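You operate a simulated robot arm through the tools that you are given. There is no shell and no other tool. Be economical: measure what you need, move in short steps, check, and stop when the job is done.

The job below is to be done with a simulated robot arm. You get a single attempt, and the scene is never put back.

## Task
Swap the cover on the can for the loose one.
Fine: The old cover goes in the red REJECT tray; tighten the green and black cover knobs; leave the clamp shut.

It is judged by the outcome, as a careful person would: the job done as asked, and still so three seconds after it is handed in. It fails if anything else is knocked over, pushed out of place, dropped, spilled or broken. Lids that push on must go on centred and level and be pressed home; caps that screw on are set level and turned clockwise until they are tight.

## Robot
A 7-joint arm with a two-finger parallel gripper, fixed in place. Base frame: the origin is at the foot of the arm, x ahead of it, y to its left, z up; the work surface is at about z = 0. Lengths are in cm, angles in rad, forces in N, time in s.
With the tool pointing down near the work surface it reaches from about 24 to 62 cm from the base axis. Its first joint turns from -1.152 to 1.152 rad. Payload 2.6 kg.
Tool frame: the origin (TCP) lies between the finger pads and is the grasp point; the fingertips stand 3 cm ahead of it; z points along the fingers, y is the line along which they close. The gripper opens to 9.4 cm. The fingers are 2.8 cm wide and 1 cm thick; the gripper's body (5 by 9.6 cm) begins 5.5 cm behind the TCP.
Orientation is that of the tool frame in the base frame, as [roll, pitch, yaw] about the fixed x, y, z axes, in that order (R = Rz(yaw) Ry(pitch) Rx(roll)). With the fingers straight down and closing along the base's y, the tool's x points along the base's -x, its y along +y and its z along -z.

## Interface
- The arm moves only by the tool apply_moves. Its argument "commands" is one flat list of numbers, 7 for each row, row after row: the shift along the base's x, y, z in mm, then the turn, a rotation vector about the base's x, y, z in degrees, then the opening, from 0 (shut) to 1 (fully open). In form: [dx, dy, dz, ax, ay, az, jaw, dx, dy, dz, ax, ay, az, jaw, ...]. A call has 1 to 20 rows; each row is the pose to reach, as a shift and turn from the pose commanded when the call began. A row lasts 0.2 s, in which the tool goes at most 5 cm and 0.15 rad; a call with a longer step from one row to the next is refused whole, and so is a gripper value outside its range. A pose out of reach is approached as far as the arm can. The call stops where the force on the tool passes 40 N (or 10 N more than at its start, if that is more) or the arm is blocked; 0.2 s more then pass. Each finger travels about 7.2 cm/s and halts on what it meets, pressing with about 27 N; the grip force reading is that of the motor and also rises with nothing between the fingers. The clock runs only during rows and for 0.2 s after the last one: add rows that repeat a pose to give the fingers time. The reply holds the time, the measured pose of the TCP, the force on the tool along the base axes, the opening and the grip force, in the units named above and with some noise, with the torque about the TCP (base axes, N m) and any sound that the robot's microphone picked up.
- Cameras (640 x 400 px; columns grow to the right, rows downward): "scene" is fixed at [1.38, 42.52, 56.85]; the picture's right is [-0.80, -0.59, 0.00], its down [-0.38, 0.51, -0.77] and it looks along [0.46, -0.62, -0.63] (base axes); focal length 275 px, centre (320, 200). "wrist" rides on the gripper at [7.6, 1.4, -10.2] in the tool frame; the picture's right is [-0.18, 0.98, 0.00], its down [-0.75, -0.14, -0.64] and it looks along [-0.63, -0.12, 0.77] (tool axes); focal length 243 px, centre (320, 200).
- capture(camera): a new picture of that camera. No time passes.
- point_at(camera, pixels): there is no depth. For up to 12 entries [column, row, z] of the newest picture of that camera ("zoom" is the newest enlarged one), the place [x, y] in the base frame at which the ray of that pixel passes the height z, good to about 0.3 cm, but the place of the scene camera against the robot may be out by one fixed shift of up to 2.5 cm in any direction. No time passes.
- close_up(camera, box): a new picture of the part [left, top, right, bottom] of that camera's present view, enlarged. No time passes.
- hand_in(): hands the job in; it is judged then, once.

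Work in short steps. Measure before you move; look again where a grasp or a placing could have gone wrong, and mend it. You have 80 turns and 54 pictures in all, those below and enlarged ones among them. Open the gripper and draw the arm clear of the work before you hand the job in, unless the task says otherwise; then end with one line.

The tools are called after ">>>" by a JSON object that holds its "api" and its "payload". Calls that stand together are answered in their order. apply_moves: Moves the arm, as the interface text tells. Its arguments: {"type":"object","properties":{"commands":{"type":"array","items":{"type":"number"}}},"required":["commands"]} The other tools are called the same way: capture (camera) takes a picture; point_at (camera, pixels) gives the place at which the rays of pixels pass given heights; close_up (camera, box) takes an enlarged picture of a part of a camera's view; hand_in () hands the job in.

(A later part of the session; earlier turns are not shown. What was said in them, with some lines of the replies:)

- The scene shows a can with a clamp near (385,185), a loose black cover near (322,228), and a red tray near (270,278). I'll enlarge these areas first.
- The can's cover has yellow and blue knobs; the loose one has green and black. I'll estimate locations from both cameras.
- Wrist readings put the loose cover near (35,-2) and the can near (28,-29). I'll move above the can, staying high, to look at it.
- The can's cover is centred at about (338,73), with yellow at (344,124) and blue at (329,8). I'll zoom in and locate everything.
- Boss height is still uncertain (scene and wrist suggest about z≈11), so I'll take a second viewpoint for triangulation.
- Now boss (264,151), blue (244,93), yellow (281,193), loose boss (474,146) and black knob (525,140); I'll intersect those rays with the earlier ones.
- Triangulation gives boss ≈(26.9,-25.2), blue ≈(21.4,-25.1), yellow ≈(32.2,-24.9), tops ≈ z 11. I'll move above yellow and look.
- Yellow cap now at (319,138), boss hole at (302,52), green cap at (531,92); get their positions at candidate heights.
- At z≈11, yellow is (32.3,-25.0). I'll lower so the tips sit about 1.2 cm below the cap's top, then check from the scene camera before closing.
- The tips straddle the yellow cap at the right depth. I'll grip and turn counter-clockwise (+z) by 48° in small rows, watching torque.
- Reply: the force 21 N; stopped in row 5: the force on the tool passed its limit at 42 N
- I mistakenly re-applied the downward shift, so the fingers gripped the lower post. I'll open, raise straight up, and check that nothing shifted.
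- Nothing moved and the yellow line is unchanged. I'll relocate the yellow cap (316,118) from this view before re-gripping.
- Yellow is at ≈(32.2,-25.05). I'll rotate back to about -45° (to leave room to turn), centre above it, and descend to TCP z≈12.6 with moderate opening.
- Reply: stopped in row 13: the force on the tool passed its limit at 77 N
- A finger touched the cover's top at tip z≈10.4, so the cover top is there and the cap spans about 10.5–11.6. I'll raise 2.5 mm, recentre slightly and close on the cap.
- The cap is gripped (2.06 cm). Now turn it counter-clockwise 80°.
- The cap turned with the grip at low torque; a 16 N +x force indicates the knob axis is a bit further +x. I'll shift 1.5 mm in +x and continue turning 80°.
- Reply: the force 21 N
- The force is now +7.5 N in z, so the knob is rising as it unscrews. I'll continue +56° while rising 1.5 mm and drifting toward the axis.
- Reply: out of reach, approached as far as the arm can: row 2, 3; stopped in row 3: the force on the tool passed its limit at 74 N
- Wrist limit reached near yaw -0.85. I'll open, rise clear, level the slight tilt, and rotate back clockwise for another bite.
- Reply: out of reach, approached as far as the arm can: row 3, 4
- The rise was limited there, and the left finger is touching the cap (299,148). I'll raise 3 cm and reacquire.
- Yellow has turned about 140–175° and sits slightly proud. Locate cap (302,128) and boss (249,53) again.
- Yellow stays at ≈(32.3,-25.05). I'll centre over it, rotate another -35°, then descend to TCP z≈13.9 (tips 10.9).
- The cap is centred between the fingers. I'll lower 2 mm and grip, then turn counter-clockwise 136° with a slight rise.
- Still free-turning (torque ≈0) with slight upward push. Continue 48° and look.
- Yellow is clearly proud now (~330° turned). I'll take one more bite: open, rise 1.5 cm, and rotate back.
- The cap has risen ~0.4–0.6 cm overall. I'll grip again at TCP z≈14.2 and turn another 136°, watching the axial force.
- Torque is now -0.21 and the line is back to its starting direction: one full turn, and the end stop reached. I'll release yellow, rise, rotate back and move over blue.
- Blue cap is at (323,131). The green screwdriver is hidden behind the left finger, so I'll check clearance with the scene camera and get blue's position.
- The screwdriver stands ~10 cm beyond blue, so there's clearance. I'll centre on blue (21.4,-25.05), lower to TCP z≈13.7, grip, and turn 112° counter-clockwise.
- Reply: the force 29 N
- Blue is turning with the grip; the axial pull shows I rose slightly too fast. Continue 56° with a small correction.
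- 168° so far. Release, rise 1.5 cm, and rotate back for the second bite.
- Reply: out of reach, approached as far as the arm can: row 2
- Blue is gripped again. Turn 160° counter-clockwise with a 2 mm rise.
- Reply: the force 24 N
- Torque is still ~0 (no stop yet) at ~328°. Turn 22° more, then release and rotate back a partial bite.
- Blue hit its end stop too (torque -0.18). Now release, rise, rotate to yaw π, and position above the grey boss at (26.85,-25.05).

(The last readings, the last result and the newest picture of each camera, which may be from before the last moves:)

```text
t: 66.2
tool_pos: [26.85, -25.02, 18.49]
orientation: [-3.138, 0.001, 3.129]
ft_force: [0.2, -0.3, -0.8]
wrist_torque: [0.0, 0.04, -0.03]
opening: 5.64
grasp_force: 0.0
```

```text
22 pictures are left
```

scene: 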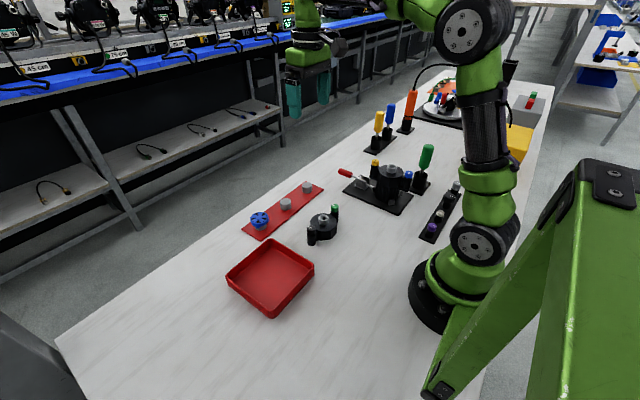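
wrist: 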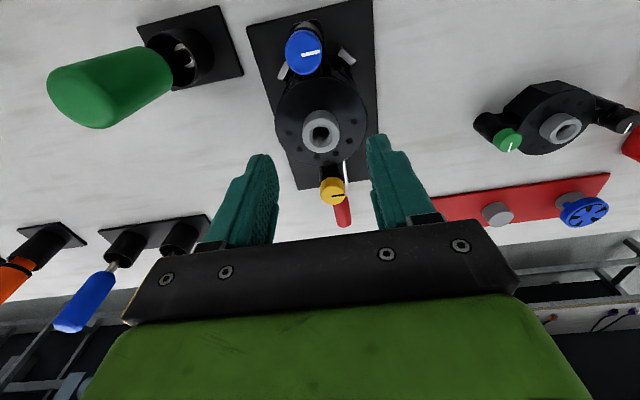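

I'm centred above the boss (321,131). Query the loose cover's features now too, then descend to tips just above the cover face and close.

>>> {"api": "point_at", "payload": {"camera": "wrist", "pixels": [[321, 131, 12], [508, 138, 5], [508, 138, 6], [563, 127, 5], [563, 127, 6], [628, 124, 5], [628, 124, 6]]}}

>>> {"api": "apply_moves", "payload": {"commands": [0, 0, -25, 0, 0, 0, 0.6, 0, 0, -42, 0, 0, 0, 0.6, 0, 0, -47, 0, 0, 0, 0.6, 0, 0, -47, 0, 0, 0, 0.2, 0, 0, -47, 0, 0, 0, 0, 0, 0, -47, 0, 0, 0, 0]}}

```text
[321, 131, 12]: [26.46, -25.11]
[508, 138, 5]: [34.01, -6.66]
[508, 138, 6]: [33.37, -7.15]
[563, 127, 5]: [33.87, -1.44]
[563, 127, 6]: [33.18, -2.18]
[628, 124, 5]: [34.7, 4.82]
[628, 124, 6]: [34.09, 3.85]
```

```text
t: 67.7
tool_pos: [26.75, -24.92, 13.73]
orientation: [-3.141, 0.0, 3.134]
ft_force: [-1.2, 10.2, 0.8]
wrist_torque: [0.45, -0.05, 0.18]
opening: 2.36
grasp_force: 27.3
```

The boss is gripped (2.36 cm). Lift gently 1 cm and check load.

>>> {"api": "apply_moves", "payload": {"commands": [0, 0, 3, 0, 0, 0, 0, 0, 0, 6, 0, 0, 0, 0, 0, 0, 10, 0, 0, 0, 0, 0, 0, 10, 0, 0, 0, 0]}}

>>> {"api": "close_up", "payload": {"camera": "scene", "box": [340, 130, 440, 200]}}

```text
t: 68.7
tool_pos: [26.77, -25.14, 14.78]
orientation: [-3.138, 0.002, 3.133]
ft_force: [0.2, 0.8, -1.7]
wrist_torque: [0.01, 0.0, 0.01]
opening: 2.38
grasp_force: 27.1
```

```text
5.71 times, centred on (390, 165) of scene
```

zoom: 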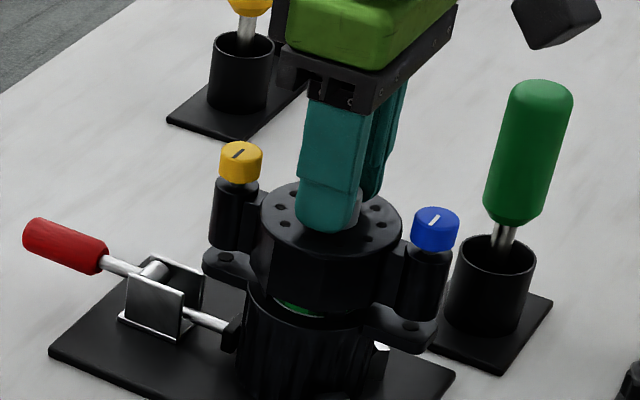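

The cover is free and hanging level. I'll raise it well clear and swing toward the tray; tray corners measured from the scene picture.

>>> {"api": "apply_moves", "payload": {"commands": [0, 0, 40, 0, 0, 0, 0, 0, 0, 80, 0, 0, 0, 0, 0, 0, 110, 0, 0, 0, 0, 10, 45, 110, 0, 0, 0, 0, 20, 90, 110, 0, 0, 0, 0, 30, 135, 110, 0, 0, 0, 0, 40, 180, 110, 0, 0, 0, 0, 50, 225, 110, 0, 0, 0, 0, 60, 270, 110, 0, 0, 0, 0, 70, 310, 110, 0, 0, 0, 0, 70, 310, 110, 0, 0, 0, 0]}}

>>> {"api": "capture", "payload": {"camera": "wrist"}}

>>> {"api": "capture", "payload": {"camera": "scene"}}

```text
t: 71.0
tool_pos: [33.91, 6.1, 25.59]
orientation: [-3.138, 0.002, 3.13]
ft_force: [-0.1, 0.2, -2.4]
wrist_torque: [0.01, -0.01, 0.0]
opening: 2.41
grasp_force: 27.1
```

```text
20 pictures are left
```

wrist: 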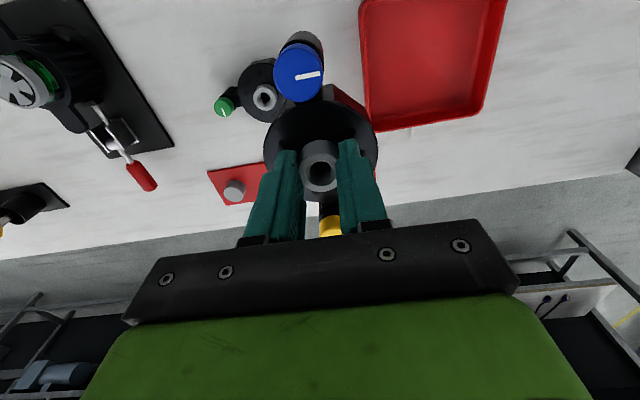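

```text
19 pictures are left
```

scene: 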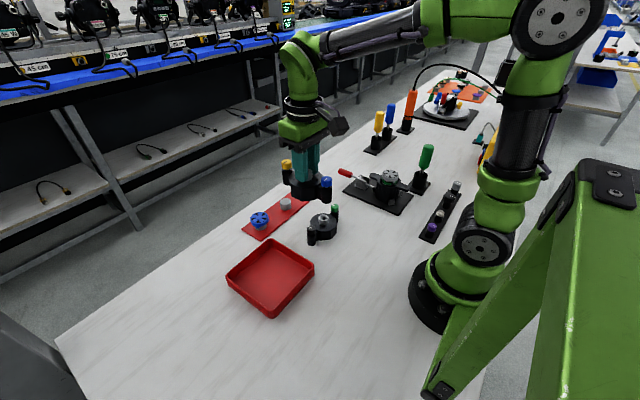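

Tray corners: wrist (374,132), (484,112); scene (227,272), (268,240), (314,267), (270,317). Measuring.

>>> {"api": "point_at", "payload": {"camera": "wrist", "pixels": [[374, 131, 3], [484, 112, 3], [362, 5, 3], [506, 5, 3], [265, 98, 5], [265, 98, 6], [223, 105, 5], [223, 105, 6]]}}

>>> {"api": "point_at", "payload": {"camera": "scene", "pixels": [[227, 273, 3], [268, 240, 3], [314, 264, 3], [270, 307, 3], [228, 276, 0], [271, 318, 0]]}}

```text
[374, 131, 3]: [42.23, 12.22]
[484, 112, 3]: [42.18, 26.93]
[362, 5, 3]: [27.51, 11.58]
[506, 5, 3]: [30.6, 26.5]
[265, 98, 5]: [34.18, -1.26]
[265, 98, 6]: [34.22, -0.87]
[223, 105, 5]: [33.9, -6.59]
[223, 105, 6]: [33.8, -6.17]
```

```text
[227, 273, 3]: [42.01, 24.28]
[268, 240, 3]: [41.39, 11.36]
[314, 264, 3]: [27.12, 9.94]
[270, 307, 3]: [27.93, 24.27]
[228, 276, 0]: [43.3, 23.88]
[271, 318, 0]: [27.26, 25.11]
```

Tray spans x 27.5–42.2, y 12–26.5; centre ≈(35,19). I'll place the old cover diagonally (rotated 45°) for clearance: move over and descend to just above the floor.

>>> {"api": "apply_moves", "payload": {"commands": [3, 40, 0, 0, 0, 8, 0, 6, 80, 0, 0, 0, 16, 0, 9, 110, 0, 0, 0, 24, 0, 11, 130, 0, 0, 0, 32, 0, 11, 130, 0, 0, 0, 40, 0, 11, 130, 0, 0, 0, 45, 0, 11, 130, -40, 0, 0, 45, 0, 11, 130, -80, 0, 0, 45, 0, 11, 130, -120, 0, 0, 45, 0, 11, 130, -150, 0, 0, 45, 0, 11, 130, -150, 0, 0, 45, 0]}}

>>> {"api": "close_up", "payload": {"camera": "scene", "box": [210, 190, 350, 330]}}

```text
t: 73.5
tool_pos: [34.95, 18.86, 10.67]
orientation: [-3.139, 0.003, -2.366]
ft_force: [1.7, 0.3, -0.9]
wrist_torque: [0.0, 0.01, 0.01]
opening: 2.41
grasp_force: 26.5
```

```text
2.86 times, centred on (280, 260) of scene
```

zoom: 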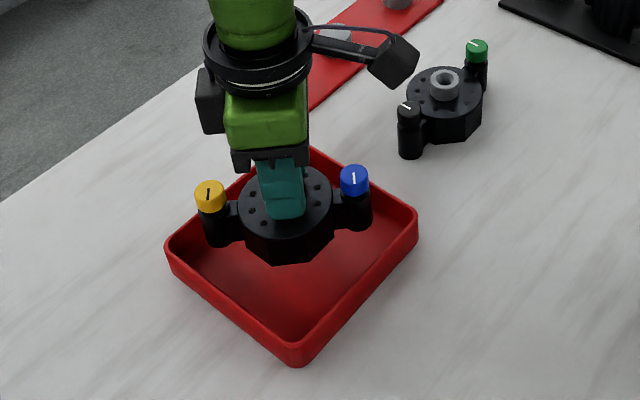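

The cover is inside the tray outline diagonally. Lower slowly to contact.

>>> {"api": "apply_moves", "payload": {"commands": [0, 0, -15, 0, 0, 0, 0, 0, 0, -28, 0, 0, 0, 0, 0, 0, -32, 0, 0, 0, 0, 0, 0, -34, 0, 0, 0, 0, 0, 0, -36, 0, 0, 0, 0, 0, 0, -36, 0, 0, 0, 0]}}

```text
t: 74.8
tool_pos: [35.08, 19.06, 7.28]
orientation: [-3.137, 0.005, -2.365]
ft_force: [-2.6, -1.1, 18.5]
wrist_torque: [0.13, 0.14, 0.01]
opening: 2.42
grasp_force: 27.0
```

Seated at z≈7.3 with 18 N contact. Release, rise clear, and move above the loose cover at ≈(34.1,-1.35), yaw turned +42° so the fingers close across its knob axis.

>>> {"api": "apply_moves", "payload": {"commands": [0, 0, 1, 0, 0, 0, 0.3, 0, 0, 1, 0, 0, 0, 0.5, 0, 0, 20, 0, 0, 0, 0.5, 0, 0, 60, 0, 0, 0, 0.5, 0, 0, 100, 0, 0, 0, 0.5, -2, -45, 100, 0, 0, 8, 0.6, -4, -90, 100, 0, 0, 16, 0.6, -6, -135, 100, 0, 0, 24, 0.6, -8, -175, 90, 0, 0, 32, 0.6, -9, -203, 80, 0, 0, 40, 0.6, -9, -203, 70, 0, 0, 41.7, 0.6, -9, -203, 60, 0, 0, 41.7, 0.6]}}

>>> {"api": "capture", "payload": {"camera": "wrist"}}

>>> {"api": "capture", "payload": {"camera": "scene"}}

```text
t: 77.5
tool_pos: [34.12, -1.17, 13.01]
orientation: [-3.138, 0.002, -1.637]
ft_force: [-0.2, -1.0, -0.2]
wrist_torque: [-0.02, -0.02, 0.01]
opening: 5.66
grasp_force: 0.0
```

```text
17 pictures are left
```

wrist: 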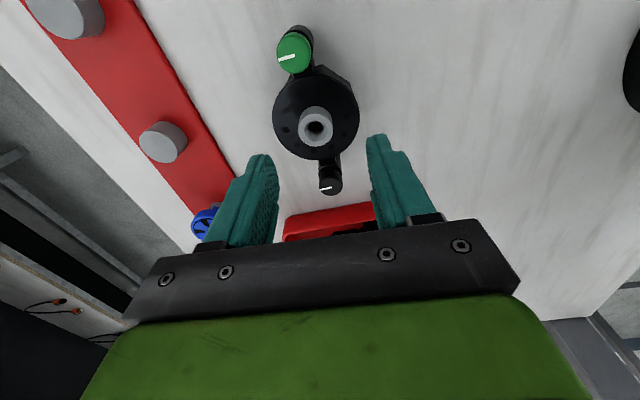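

```text
16 pictures are left
```

scene: 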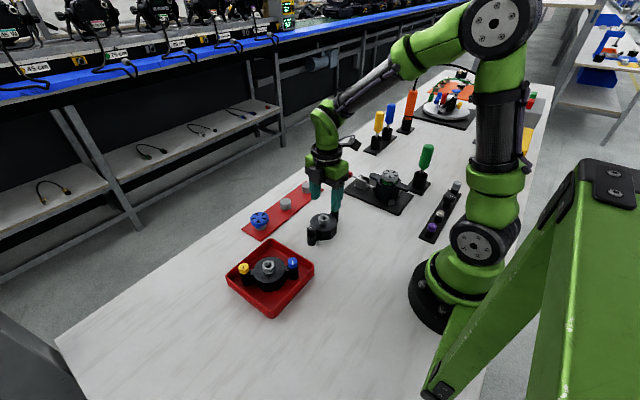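

The old cover sits in the tray. Check the loose cover's axis from this view: green (294,53), boss (316,126), black (330,186).

>>> {"api": "close_up", "payload": {"camera": "wrist", "box": [230, 10, 410, 210]}}

>>> {"api": "point_at", "payload": {"camera": "wrist", "pixels": [[294, 53, 4.8], [316, 127, 4.8], [330, 185, 4.8], [294, 53, 5], [316, 127, 5], [330, 185, 5]]}}

```text
2.00 times, centred on (320, 110) of wrist
```

zoom: 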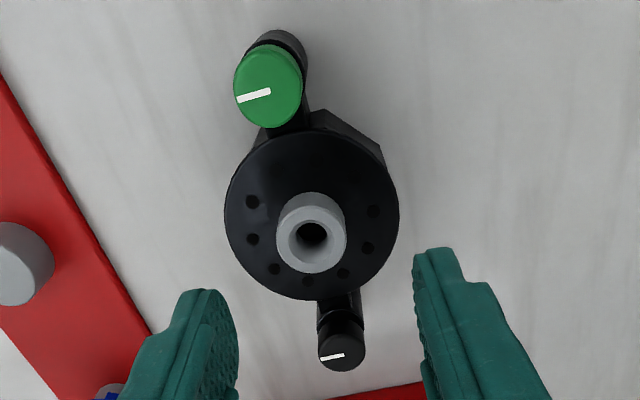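

```text
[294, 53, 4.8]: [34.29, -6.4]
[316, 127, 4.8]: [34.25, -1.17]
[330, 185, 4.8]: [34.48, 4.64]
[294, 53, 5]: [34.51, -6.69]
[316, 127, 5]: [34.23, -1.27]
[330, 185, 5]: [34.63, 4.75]
```

The axis is within ~1° of base y, about 3° off my tool yaw. Rotate +2.8°, descend to TCP z≈6.75 and grip the boss.

>>> {"api": "apply_moves", "payload": {"commands": [0, 0, -20, 0, 0, 2.8, 0.6, 0, 0, -45, 0, 0, 2.8, 0.6, 0, 0, -58, 0, 0, 2.8, 0.6, 0, 0, -62, 0, 0, 2.8, 0.6, 0, 0, -62, 0, 0, 2.8, 0.6, 0, 0, -62, 0, 0, 2.8, 0.2, 0, 0, -62, 0, 0, 2.8, 0, 0, 0, -62, 0, 0, 2.8, 0]}}

>>> {"api": "close_up", "payload": {"camera": "wrist", "box": [230, 10, 410, 210]}}

```text
t: 79.2
tool_pos: [34.02, -1.32, 7.0]
orientation: [-3.137, 0.003, -1.589]
ft_force: [0.5, 0.2, 0.0]
wrist_torque: [-0.02, -0.02, -0.02]
opening: 2.37
grasp_force: 27.5
```

```text
2.00 times, centred on (320, 110) of wrist
```

zoom: 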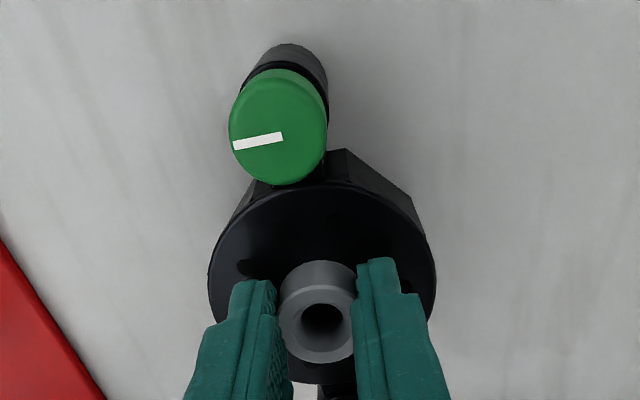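

Boss gripped at 2.37 cm. Lift, rotate -89.5° and carry above the can (26.8,-25.05), staying high; then inspect.

>>> {"api": "apply_moves", "payload": {"commands": [0, 0, 10, 0, 0, 0, 0, 0, 0, 40, 0, 0, 0, 0, 0, 0, 80, 0, 0, -8.3, 0, 0, 0, 120, 0, 0, -16.6, 0, 0, 0, 150, 0, 0, -24.9, 0, 0, 0, 150, 0, 0, -33.2, 0, -8, -20, 150, 0, 0, -41.5, 0, -16, -50, 150, 0, 0, -49.8, 0, -26, -85, 150, 0, 0, -58.1, 0, -36, -120, 150, 0, 0, -66.4, 0, -46, -150, 150, 0, 0, -74.7, 0, -56, -180, 150, 0, 0, -83, 0, -66, -210, 150, 0, 0, -89.5, 0, -72, -237, 150, 0, 0, -89.5, 0, -72, -237, 120, 0, 0, -89.5, 0, -72, -237, 100, 0, 0, -89.5, 0, -72, -237, 100, 0, 0, -89.5, 0]}}

>>> {"api": "capture", "payload": {"camera": "wrist"}}

>>> {"api": "close_up", "payload": {"camera": "scene", "box": [340, 120, 440, 200]}}

```text
t: 82.8
tool_pos: [26.77, -25.14, 16.96]
orientation: [-3.138, 0.001, 3.132]
ft_force: [0.6, 0.7, -2.6]
wrist_torque: [-0.01, 0.02, -0.01]
opening: 2.38
grasp_force: 27.1
```

```text
13 pictures are left
```

wrist: 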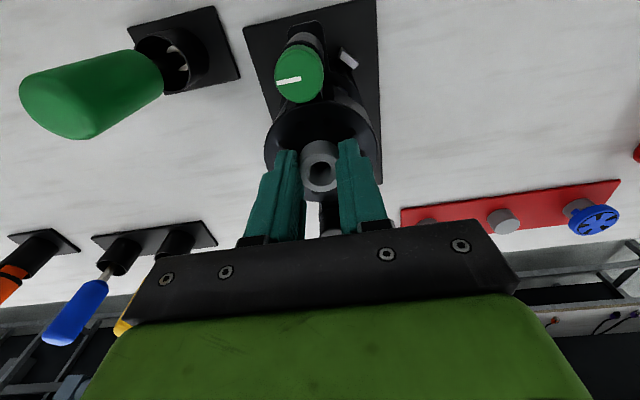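

```text
5.00 times, centred on (390, 160) of scene
```

zoom: 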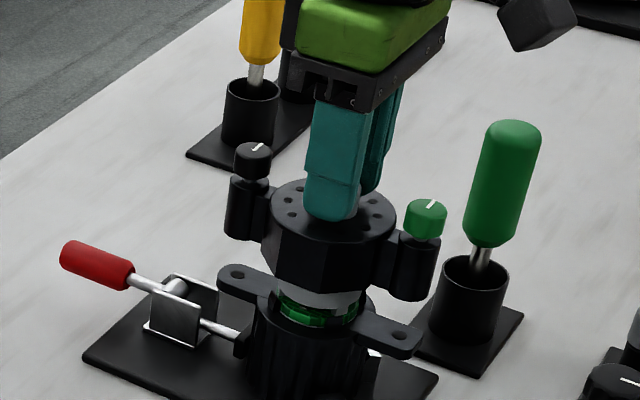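

The held cover's pose in the wrist view (boss (321,172), green (300,72)) matches the old one when it was lifted off. Lower it gently onto the can.

>>> {"api": "apply_moves", "payload": {"commands": [0, 0, -10, 0, 0, 0, 0, 0, 0, -18, 0, 0, 0, 0, 0, 0, -23, 0, 0, 0, 0, 0, 0, -26, 0, 0, 0, 0, 0, 0, -28, 0, 0, 0, 0, 0, 0, -29, 0, 0, 0, 0, 0, 0, -29, 0, 0, 0, 0]}}

>>> {"api": "close_up", "payload": {"camera": "scene", "box": [340, 120, 440, 200]}}

```text
t: 84.5
tool_pos: [26.85, -25.02, 13.9]
orientation: [-3.138, 0.0, 3.133]
ft_force: [-6.7, 2.4, -0.4]
wrist_torque: [0.09, 0.47, 0.05]
opening: 2.38
grasp_force: 26.8
```

```text
5.00 times, centred on (390, 160) of scene
```

zoom: 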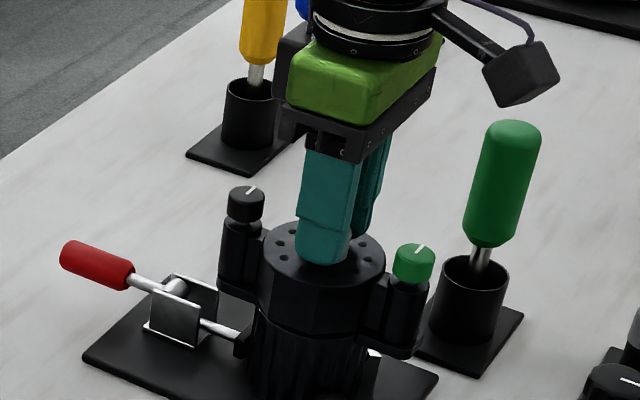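

It's down with almost no vertical load. Press down a few mm to seat it.

>>> {"api": "apply_moves", "payload": {"commands": [-0.5, 0, -1, 0, 0, 0, 0, -0.5, 0, -2, 0, 0, 0, 0, -0.5, 0, -3, 0, 0, 0, 0, -0.5, 0, -3, 0, 0, 0, 0]}}

```text
t: 85.5
tool_pos: [26.75, -25.08, 13.75]
orientation: [-3.139, 0.001, 3.134]
ft_force: [-8.0, 4.8, 16.5]
wrist_torque: [0.26, 0.41, 0.04]
opening: 2.41
grasp_force: 26.9
```

Seated at z 13.75 with 16 N of press. Now release, rise, go above the black knob (32.35,-25.05) and rotate +115° to prepare for clockwise turning.

>>> {"api": "apply_moves", "payload": {"commands": [0, 0, 2, 0, 0, 0, 0.3, 0, 0, 2, 0, 0, 0, 0.45, 0, 0, 20, 0, 0, 0, 0.45, 0, 0, 40, 0, 0, 8.3, 0.45, 12, 0, 40, 0, 0, 16.6, 0.45, 24, 0, 40, 0, 0, 24.9, 0.45, 36, 0, 40, 0, 0, 33.2, 0.45, 48, 0, 40, 0, 0, 41.5, 0.45, 56, 0, 40, 0, 0, 49.8, 0.45, 56, 0, 40, 0, 0, 58.1, 0.45, 56, 0, 40, 0, 0, 66.4, 0.45, 56, 0, 40, 0, 0, 74.7, 0.45, 56, 0, 40, 0, 0, 83, 0.45, 56, 0, 40, 0, 0, 91.3, 0.45, 56, 0, 40, 0, 0, 99.6, 0.45, 56, 0, 40, 0, 0, 107.9, 0.45, 56, 0, 40, 0, 0, 114, 0.45, 56, 0, 40, 0, 0, 114, 0.45]}}

>>> {"api": "capture", "payload": {"camera": "wrist"}}

>>> {"api": "close_up", "payload": {"camera": "scene", "box": [340, 120, 440, 200]}}

```text
t: 89.2
tool_pos: [32.48, -25.07, 17.83]
orientation: [-3.139, 0.002, -1.159]
ft_force: [0.0, -0.5, -0.1]
wrist_torque: [0.04, 0.0, -0.03]
opening: 4.24
grasp_force: 0.0
```

```text
10 pictures are left
```

wrist: 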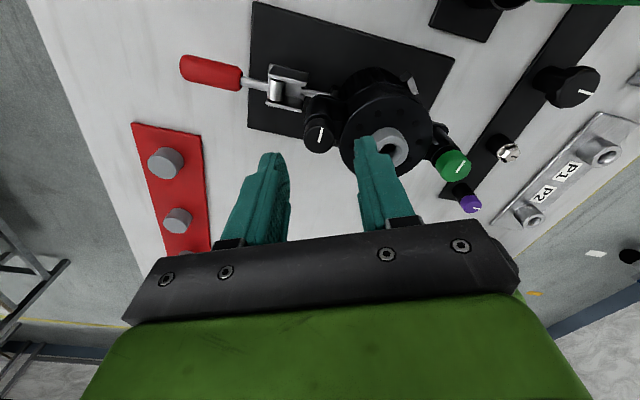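

```text
5.00 times, centred on (390, 160) of scene
```

zoom: 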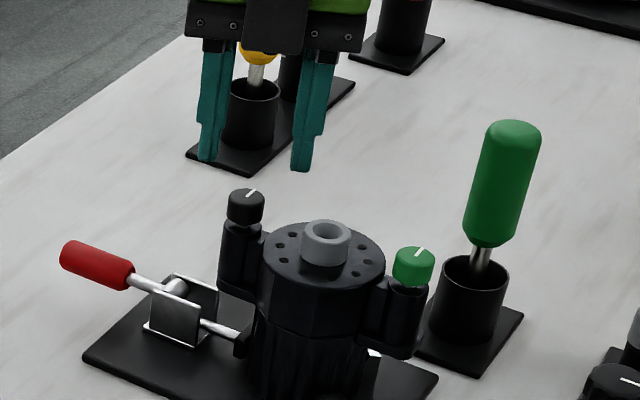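

The cover sits flush with both caps raised. Descend on the black cap, grip, and turn clockwise 120° while following it down.

>>> {"api": "apply_moves", "payload": {"commands": [-1, 0, -20, 0, 0, 0, 0.45, -1, 0, -34, 0, 0, 0, 0.45, -1, 0, -36, 0, 0, 0, 0.45, -1, 0, -36, 0, 0, 0, 0, -1, 0, -36, 0, 0, 0, 0, -1, 0, -36, 0, 0, -8, 0, -1, 0, -36, 0, 0, -16, 0, -1, 0, -36, 0, 0, -24, 0, -1, 0, -36.5, 0, 0, -32, 0, -1, 0, -36.5, 0, 0, -40, 0, -1, 0, -36.5, 0, 0, -48, 0, -1, 0, -37, 0, 0, -56, 0, -1, 0, -37, 0, 0, -64, 0, -1, 0, -37, 0, 0, -72, 0, -1, 0, -37.5, 0, 0, -80, 0, -1, 0, -37.5, 0, 0, -88, 0, -1, 0, -37.5, 0, 0, -96, 0, -1, 0, -38, 0, 0, -104, 0, -1, 0, -38, 0, 0, -112, 0, -1, 0, -38, 0, 0, -120, 0]}}

>>> {"api": "apply_moves", "payload": {"commands": [0, 0, 0, 0, 0, -8, 0, 0, 0, 0, 0, 0, -16, 0, 0, 0, 0, 0, 0, -24, 0, 0, 0, -0.5, 0, 0, -32, 0, 0, 0, -0.5, 0, 0, -40, 0, 0, 0, -0.5, 0, 0, -48, 0, 0, 0, -0.5, 0, 0, -56, 0, 0, 0, -1, 0, 0, -64, 0, 0, 0, -1, 0, 0, -72, 0, 0, 0, -1, 0, 0, -80, 0]}}

>>> {"api": "close_up", "payload": {"camera": "wrist", "box": [200, 20, 440, 200]}}

```text
t: 93.5
tool_pos: [32.38, -25.02, 14.06]
orientation: [-3.138, 0.004, 3.025]
ft_force: [16.7, 0.4, 11.4]
wrist_torque: [0.11, -0.15, -0.01]
opening: 2.03
grasp_force: 26.7
```

```text
t: 95.7
tool_pos: [32.46, -24.91, 13.88]
orientation: [3.14, 0.002, 1.631]
ft_force: [20.2, 11.3, 14.2]
wrist_torque: [0.07, -0.56, 0.03]
opening: 2.07
grasp_force: 27.1
```

```text
2.22 times, centred on (320, 110) of wrist
```

zoom: 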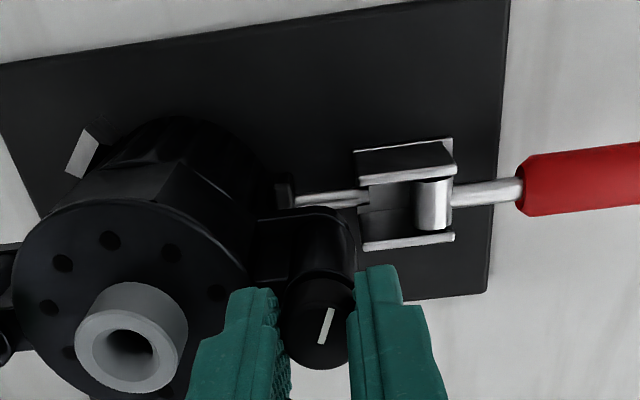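

200° turned with low torque. Continue clockwise another 64° in the same grip, easing x by +1 mm.

>>> {"api": "apply_moves", "payload": {"commands": [1, 0.5, 0, 0, 0, -8, 0, 1, 0.5, 0, 0, 0, -16, 0, 1, 0.5, 0, 0, 0, -24, 0, 1, 0.5, 0, 0, 0, -32, 0, 1, 0.5, -0.5, 0, 0, -40, 0, 1, 0.5, -0.5, 0, 0, -48, 0, 1, 0.5, -0.5, 0, 0, -56, 0, 1, 0.5, -0.5, 0, 0, -64, 0]}}

```text
t: 97.5
tool_pos: [32.52, -25.12, 13.88]
orientation: [3.142, 0.001, 0.511]
ft_force: [25.0, -5.8, 0.9]
wrist_torque: [-0.15, -0.53, 0.01]
opening: 2.07
grasp_force: 27.2
```

264° so far. Release, rise, and rotate back +153° for the final bite.

>>> {"api": "apply_moves", "payload": {"commands": [0, 0, 0, 0, 0, 0, 0.45, 0, 0, 12, 0, 0, 0, 0.45, 0, 0, 15, 0, 0, 8.5, 0.45, 0, 0, 15, 0, 0, 17, 0.45, 0, 0, 15, 0, 0, 25.5, 0.45, 0, 0, 15, 0, 0, 34, 0.45, 0, 0, 15, 0, 0, 42.5, 0.45, 0, 0, 15, 0, 0, 51, 0.45, 0, 0, 15, 0, 0, 59.5, 0.45, 0, 0, 15, 0, 0, 68, 0.45, 0, 0, 15, 0, 0, 76.5, 0.45, 0, 0, 15, 0, 0, 85, 0.45, 0, 0, 15, 0, 0, 93.5, 0.45, 0, 0, 15, 0, 0, 102, 0.45, 0, 0, 15, 0, 0, 110.5, 0.45, 0, 0, 15, 0, 0, 119, 0.45, 0, 0, 15, 0, 0, 127.5, 0.45, 0, 0, 15, 0, 0, 136, 0.45, 0, 0, 15, 0, 0, 144.5, 0.45, 0, 0, 15, 0, 0, 153, 0.45]}}

>>> {"api": "close_up", "payload": {"camera": "wrist", "box": [200, 20, 440, 200]}}

```text
t: 101.7
tool_pos: [32.51, -25.06, 15.36]
orientation: [-3.139, 0.003, -3.095]
ft_force: [0.2, 0.4, -0.3]
wrist_torque: [-0.03, 0.0, 0.04]
opening: 4.23
grasp_force: 0.0
```

```text
2.22 times, centred on (320, 110) of wrist
```

zoom: 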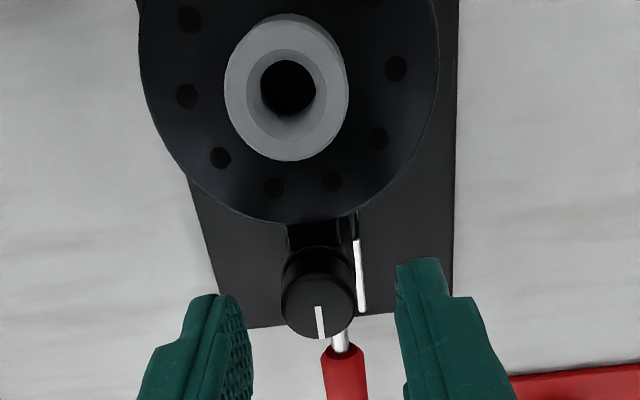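

The line points +x, matching 264° of turn. Descend 1.6 cm, grip, and turn clockwise 112°.

>>> {"api": "apply_moves", "payload": {"commands": [-0.5, 0, -15.5, 0, 0, 0, 0.45, -0.5, 0, -15.5, 0, 0, 0, 0.2, -0.5, 0, -15.5, 0, 0, 0, 0, -0.5, 0, -15.5, 0, 0, 0, 0, -0.5, 0, -15.5, 0, 0, -8, 0, -0.5, 0, -15.5, 0, 0, -16, 0, -0.5, 0, -16, 0, 0, -24, 0, -0.5, 0, -16, 0, 0, -32, 0, -0.5, 0, -16, 0, 0, -40, 0, -0.5, 0, -16, 0, 0, -48, 0, -0.5, 0, -16.5, 0, 0, -56, 0, -0.5, 0, -16.5, 0, 0, -64, 0, -0.5, 0, -16.5, 0, 0, -72, 0, -0.5, 0, -16.5, 0, 0, -80, 0, -0.5, 0, -17, 0, 0, -88, 0, -0.5, 0, -17, 0, 0, -96, 0, -0.5, 0, -17, 0, 0, -104, 0, -0.5, 0, -17, 0, 0, -112, 0]}}

```text
t: 105.5
tool_pos: [32.58, -24.96, 13.72]
orientation: [3.14, 0.0, 1.229]
ft_force: [27.3, 0.5, -2.3]
wrist_torque: [-0.05, -0.88, 0.16]
opening: 2.06
grasp_force: 27.3
```

Torque now +0.16, total ~376°. Continue 40° more to confirm it's tight (easing x by 1.5 mm).

>>> {"api": "apply_moves", "payload": {"commands": [1.5, 0, 0, 0, 0, -8, 0, 1.5, 0, 0, 0, 0, -16, 0, 1.5, 0, 0, 0, 0, -24, 0, 1.5, 0, 0, 0, 0, -32, 0, 1.5, 0, 0, 0, 0, -40, 0]}}

>>> {"api": "close_up", "payload": {"camera": "wrist", "box": [200, 20, 440, 200]}}

```text
t: 106.7
tool_pos: [32.42, -25.07, 13.59]
orientation: [-3.139, 0.002, 0.528]
ft_force: [10.8, -9.5, 3.4]
wrist_torque: [-0.42, -0.35, 0.22]
opening: 2.04
grasp_force: 27.1
```

```text
2.22 times, centred on (320, 110) of wrist
```

zoom: 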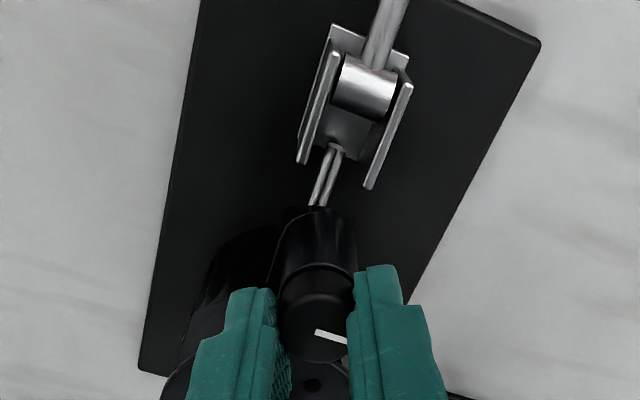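

The fingers slipped ~75° at 0.22 N·m: the black knob is tight. Release, rise, move toward the green knob and rotate back.

>>> {"api": "apply_moves", "payload": {"commands": [0, 0, 0, 0, 0, 0, 0.45, 0, 0, 12, 0, 0, 0, 0.45, 0, 0, 40, 0, 0, 8.5, 0.45, -20, 0, 40, 0, 0, 17, 0.45, -40, 0, 40, 0, 0, 25.5, 0.45, -60, 0, 40, 0, 0, 34, 0.45, -80, 0, 40, 0, 0, 42.5, 0.45, -100, 0, 40, 0, 0, 51, 0.45, -109, 0, 40, 0, 0, 59.5, 0.45, -109, 0, 40, 0, 0, 68, 0.45, -109, 0, 40, 0, 0, 76.5, 0.45, -109, 0, 40, 0, 0, 85, 0.45, -109, 0, 40, 0, 0, 93.5, 0.45, -109, 0, 40, 0, 0, 102, 0.45, -109, 0, 40, 0, 0, 110.5, 0.45, -109, 0, 40, 0, 0, 119, 0.45, -109, 0, 40, 0, 0, 127.5, 0.45, -109, 0, 40, 0, 0, 136, 0.45, -109, 0, 40, 0, 0, 144.5, 0.45, -109, 0, 40, 0, 0, 153, 0.45]}}

>>> {"api": "apply_moves", "payload": {"commands": [0, 0, 0, 0, 0, 8.5, 0.45, 0, 0, 0, 0, 0, 17, 0.45, 0, 0, 0, 0, 0, 25.5, 0.45, 0, 0, 0, 0, 0, 34, 0.45, 0, 0, 0, 0, 0, 42.5, 0.45, 0, 0, 0, 0, 0, 51, 0.45, 0, 0, 0, 0, 0, 59.5, 0.45, 0, 0, 0, 0, 0, 68, 0.45, 0, 0, 0, 0, 0, 76.5, 0.45, 0, 0, 0, 0, 0, 85, 0.45, 0, 0, 0, 0, 0, 93.5, 0.45, 0, 0, 0, 0, 0, 100, 0.45, 0, 0, 0, 0, 0, 100, 0.45]}}

>>> {"api": "capture", "payload": {"camera": "wrist"}}

```text
t: 110.8
tool_pos: [21.67, -25.01, 17.44]
orientation: [-3.138, 0.0, -3.079]
ft_force: [-0.5, 0.8, -0.5]
wrist_torque: [0.02, 0.01, -0.02]
opening: 4.23
grasp_force: 0.0
```

```text
t: 113.7
tool_pos: [21.62, -24.98, 17.69]
orientation: [-3.139, 0.0, -1.335]
ft_force: [0.1, -0.5, 0.3]
wrist_torque: [-0.03, 0.02, -0.05]
opening: 4.21
grasp_force: 0.0
```

```text
5 pictures are left
```

wrist: 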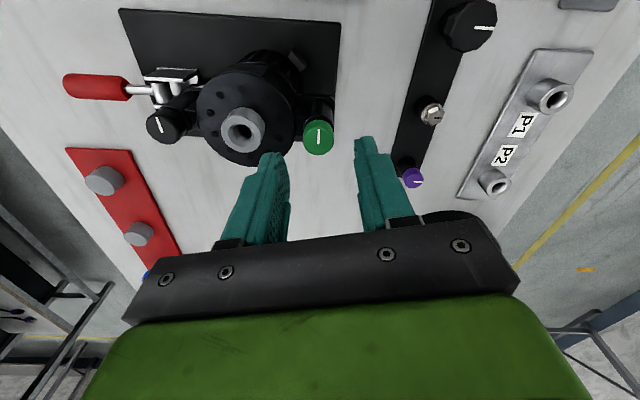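

Black's line points back to -y, i.e. a full turn, tight. Now descend on green (319,138), grip, and turn clockwise 120°.

>>> {"api": "apply_moves", "payload": {"commands": [-1, -0.5, -20, 0, 0, 0, 0.45, -1, -0.5, -33, 0, 0, 0, 0.45, -1, -0.5, -35, 0, 0, 0, 0.45, -1, -0.5, -35, 0, 0, 0, 0, -1, -0.5, -35, 0, 0, 0, 0, -1, -0.5, -35, 0, 0, -8, 0, -1, -0.5, -35, 0, 0, -16, 0, -1, -0.5, -35, 0, 0, -24, 0, -1, -0.5, -35.5, 0, 0, -32, 0, -1, -0.5, -35.5, 0, 0, -40, 0, -1, -0.5, -35.5, 0, 0, -48, 0, -1, -0.5, -36, 0, 0, -56, 0, -1, -0.5, -36, 0, 0, -64, 0, -1, -0.5, -36, 0, 0, -72, 0, -1, -0.5, -36.5, 0, 0, -80, 0, -1, -0.5, -36.5, 0, 0, -88, 0, -1, -0.5, -36.5, 0, 0, -96, 0, -1, -0.5, -37, 0, 0, -104, 0, -1, -0.5, -37, 0, 0, -112, 0, -1, -0.5, -37, 0, 0, -120, 0]}}

>>> {"api": "apply_moves", "payload": {"commands": [0, 0, 0, 0, 0, -8, 0, 0, 0, 0, 0, 0, -16, 0, 0, 0, 0, 0, 0, -24, 0, 0, 0, -0.5, 0, 0, -32, 0, 0, 0, -0.5, 0, 0, -40, 0, 0, 0, -0.5, 0, 0, -48, 0, 0, 0, -0.5, 0, 0, -56, 0, 0, 0, -1, 0, 0, -64, 0, 0, 0, -1, 0, 0, -72, 0, 0, 0, -1, 0, 0, -80, 0]}}

```text
t: 117.8
tool_pos: [21.54, -24.84, 13.96]
orientation: [-3.139, 0.0, 2.85]
ft_force: [12.6, 8.7, 18.0]
wrist_torque: [0.32, -0.27, 0.0]
opening: 2.04
grasp_force: 27.0
```

```text
t: 120.0
tool_pos: [21.73, -24.86, 13.75]
orientation: [3.141, -0.004, 1.455]
ft_force: [23.0, 17.1, 3.0]
wrist_torque: [0.5, -0.59, 0.06]
opening: 2.05
grasp_force: 26.9
```

200° turned. Continue 56° with a small lateral correction.

>>> {"api": "apply_moves", "payload": {"commands": [1, 0.7, 0.5, 0, 0, -8, 0, 1.2, 0.7, 0.5, 0, 0, -16, 0, 1.2, 0.7, 0.5, 0, 0, -24, 0, 1.2, 0.7, 0, 0, 0, -32, 0, 1.2, 0.7, 0, 0, 0, -40, 0, 1.2, 0.7, 0, 0, 0, -48, 0, 1.2, 0.7, 0, 0, 0, -56, 0]}}

>>> {"api": "apply_moves", "payload": {"commands": [0, 0, 0, 0, 0, 0, 0.45, -1, 0, 12, 0, 0, 0, 0.45, -1, 0, 15, 0, 0, 8.5, 0.45, -1, 0, 15, 0, 0, 17, 0.45, -1, 0, 15, 0, 0, 25.5, 0.45, -1, 0, 15, 0, 0, 34, 0.45, -1, 0, 15, 0, 0, 42.5, 0.45, -1, 0, 15, 0, 0, 51, 0.45, -1, 0, 15, 0, 0, 59.5, 0.45, -1, 0, 15, 0, 0, 68, 0.45, -1, 0, 15, 0, 0, 76.5, 0.45, -1, 0, 15, 0, 0, 85, 0.45, -1, 0, 15, 0, 0, 93.5, 0.45, -1, 0, 15, 0, 0, 102, 0.45, -1, 0, 15, 0, 0, 110.5, 0.45, -1, 0, 15, 0, 0, 119, 0.45, -1, 0, 15, 0, 0, 127.5, 0.45, -1, 0, 15, 0, 0, 136, 0.45, -1, 0, 15, 0, 0, 144.5, 0.45, -1, 0, 15, 0, 0, 153, 0.45]}}

>>> {"api": "close_up", "payload": {"camera": "wrist", "box": [200, 20, 440, 200]}}

```text
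t: 121.7
tool_pos: [21.71, -24.96, 13.85]
orientation: [-3.141, 0.001, 0.477]
ft_force: [23.4, -3.3, -3.5]
wrist_torque: [-0.14, -0.36, 0.01]
opening: 2.02
grasp_force: 27.9
```

```text
t: 125.8
tool_pos: [21.6, -24.9, 15.33]
orientation: [-3.137, 0.0, -3.129]
ft_force: [0.3, -0.1, -0.1]
wrist_torque: [0.0, -0.03, 0.01]
opening: 4.22
grasp_force: 0.0
```

```text
2.22 times, centred on (320, 110) of wrist
```

zoom: 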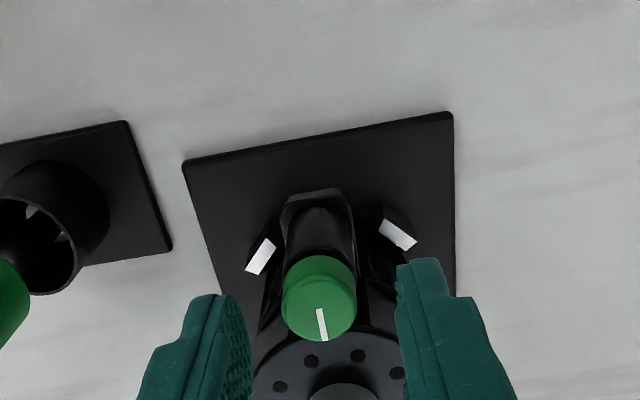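

Green's line points +x (≈260°). Descend, grip, and turn clockwise 128° to tighten.

>>> {"api": "apply_moves", "payload": {"commands": [0, -0.5, -15, 0, 0, 0, 0.45, 0, -0.5, -15, 0, 0, 0, 0.2, 0, -0.5, -15, 0, 0, 0, 0, 0, -0.5, -15, 0, 0, 0, 0, 0, -0.5, -15, 0, 0, -8, 0, 0, -0.5, -15, 0, 0, -16, 0, 0, -0.5, -15.5, 0, 0, -24, 0, 0, -0.5, -15.5, 0, 0, -32, 0, 0, -0.5, -15.5, 0, 0, -40, 0, 0, -0.5, -15.5, 0, 0, -48, 0, 0, -0.5, -16, 0, 0, -56, 0, 0, -0.5, -16, 0, 0, -64, 0, 0, -0.5, -16, 0, 0, -72, 0, 0, -0.5, -16, 0, 0, -80, 0, 0, -0.5, -16.5, 0, 0, -88, 0, 0, -0.5, -16.5, 0, 0, -96, 0, 0, -0.5, -16.5, 0, 0, -104, 0, 0, -0.5, -16.5, 0, 0, -112, 0, 0, -0.5, -16.5, 0, 0, -120, 0, 0, -0.5, -16.5, 0, 0, -128, 0]}}

>>> {"api": "apply_moves", "payload": {"commands": [1, 0, 0, 0, 0, -8, 0, 1, 0, 0, 0, 0, -16, 0, 1, 0, 0, 0, 0, -24, 0]}}

>>> {"api": "close_up", "payload": {"camera": "wrist", "box": [200, 20, 440, 200]}}

```text
t: 130.1
tool_pos: [21.53, -25.07, 13.68]
orientation: [3.141, 0.005, 0.914]
ft_force: [12.4, -5.1, 1.4]
wrist_torque: [-0.35, -0.43, 0.17]
opening: 2.05
grasp_force: 27.1
```

```text
t: 130.8
tool_pos: [21.69, -25.01, 13.71]
orientation: [-3.137, 0.002, 0.495]
ft_force: [5.8, -4.9, 1.9]
wrist_torque: [-0.31, -0.22, 0.19]
opening: 2.05
grasp_force: 27.0
```

```text
2.22 times, centred on (320, 110) of wrist
```

zoom: 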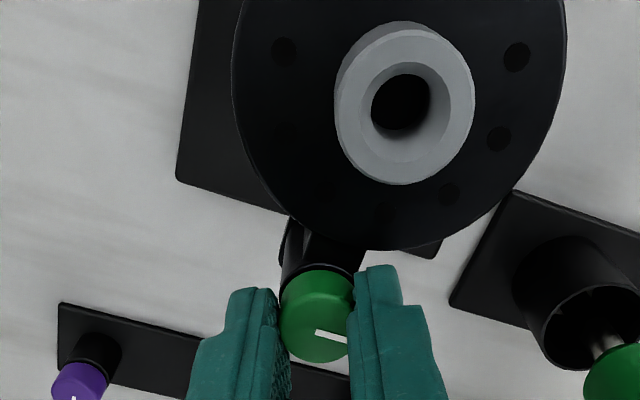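

Green slipped at ~0.19 N·m with its line in the same place as black's: tight. Open, rise and draw clear, then check the scene.

>>> {"api": "apply_moves", "payload": {"commands": [0, 0, 0, 0, 0, 0, 0.5, 0, 0, 0, 0, 0, 0, 0.5, 0, 0, 20, 0, 0, 0, 0.5, 0, 0, 60, 0, 0, 8, 0.6, 0, 0, 100, 0, 0, 16, 0.6, 0, 0, 140, 0, 0, 24, 0.6, 30, 30, 150, 0, 0, 32, 0.6, 60, 65, 150, 0, 0, 40, 0.6, 85, 100, 150, 0, 0, 48, 0.6, 110, 135, 150, 0, 0, 56, 0.6, 130, 170, 150, 0, 0, 64, 0.6, 130, 170, 150, 0, 0, 64, 0.6]}}

>>> {"api": "capture", "payload": {"camera": "scene"}}

>>> {"api": "close_up", "payload": {"camera": "scene", "box": [340, 120, 440, 200]}}

```text
t: 133.4
tool_pos: [34.61, -7.94, 28.86]
orientation: [-3.139, 0.0, 1.618]
ft_force: [0.3, -0.8, -0.5]
wrist_torque: [0.0, 0.0, 0.02]
opening: 5.66
grasp_force: 0.1
```

```text
2 pictures are left
```

scene: 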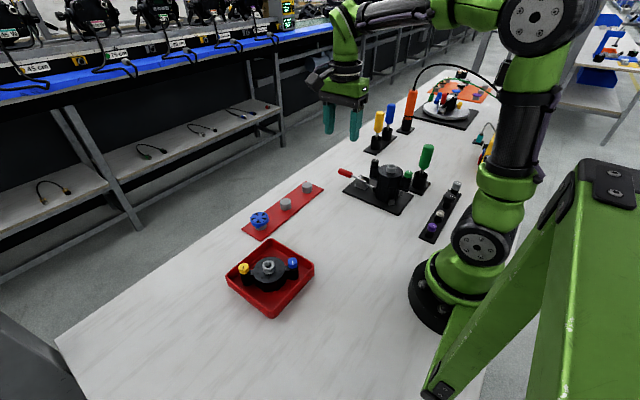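

```text
5.00 times, centred on (390, 160) of scene
```

zoom: 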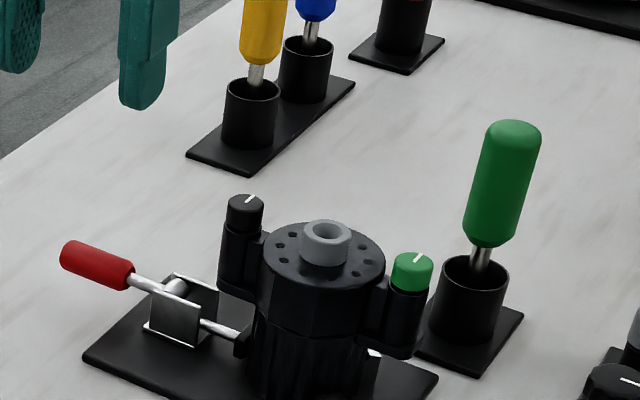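

Everything is in place. I'll take the same close-up as at the very start to compare cap heights and clamp position.

>>> {"api": "close_up", "payload": {"camera": "scene", "box": [330, 130, 470, 220]}}

```text
4.44 times, centred on (400, 175) of scene
```

zoom: 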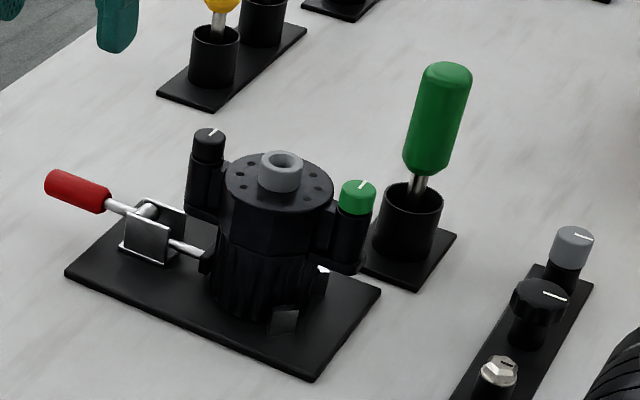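

Cap heights match the original tight state within a pixel or two. One last tight close-up to confirm the seam is closed and level.

>>> {"api": "close_up", "payload": {"camera": "scene", "box": [365, 155, 415, 205]}}

```text
refused: no pictures are left
```

No pictures are left. The last view shows the cover level and flush, both knobs down, the clamp shut, the old cover in the tray and the arm clear, so I'm handing in.

>>> {"api": "hand_in", "payload": {}}

```text
The job is handed in.
```

I swapped the cover: the loose one is now on the can with its green and black knobs tight, the old one is in the red REJECT tray, and the clamp was left shut. I ran out of pictures before a final close look at the seam, but the last view showed the cover level and flush.
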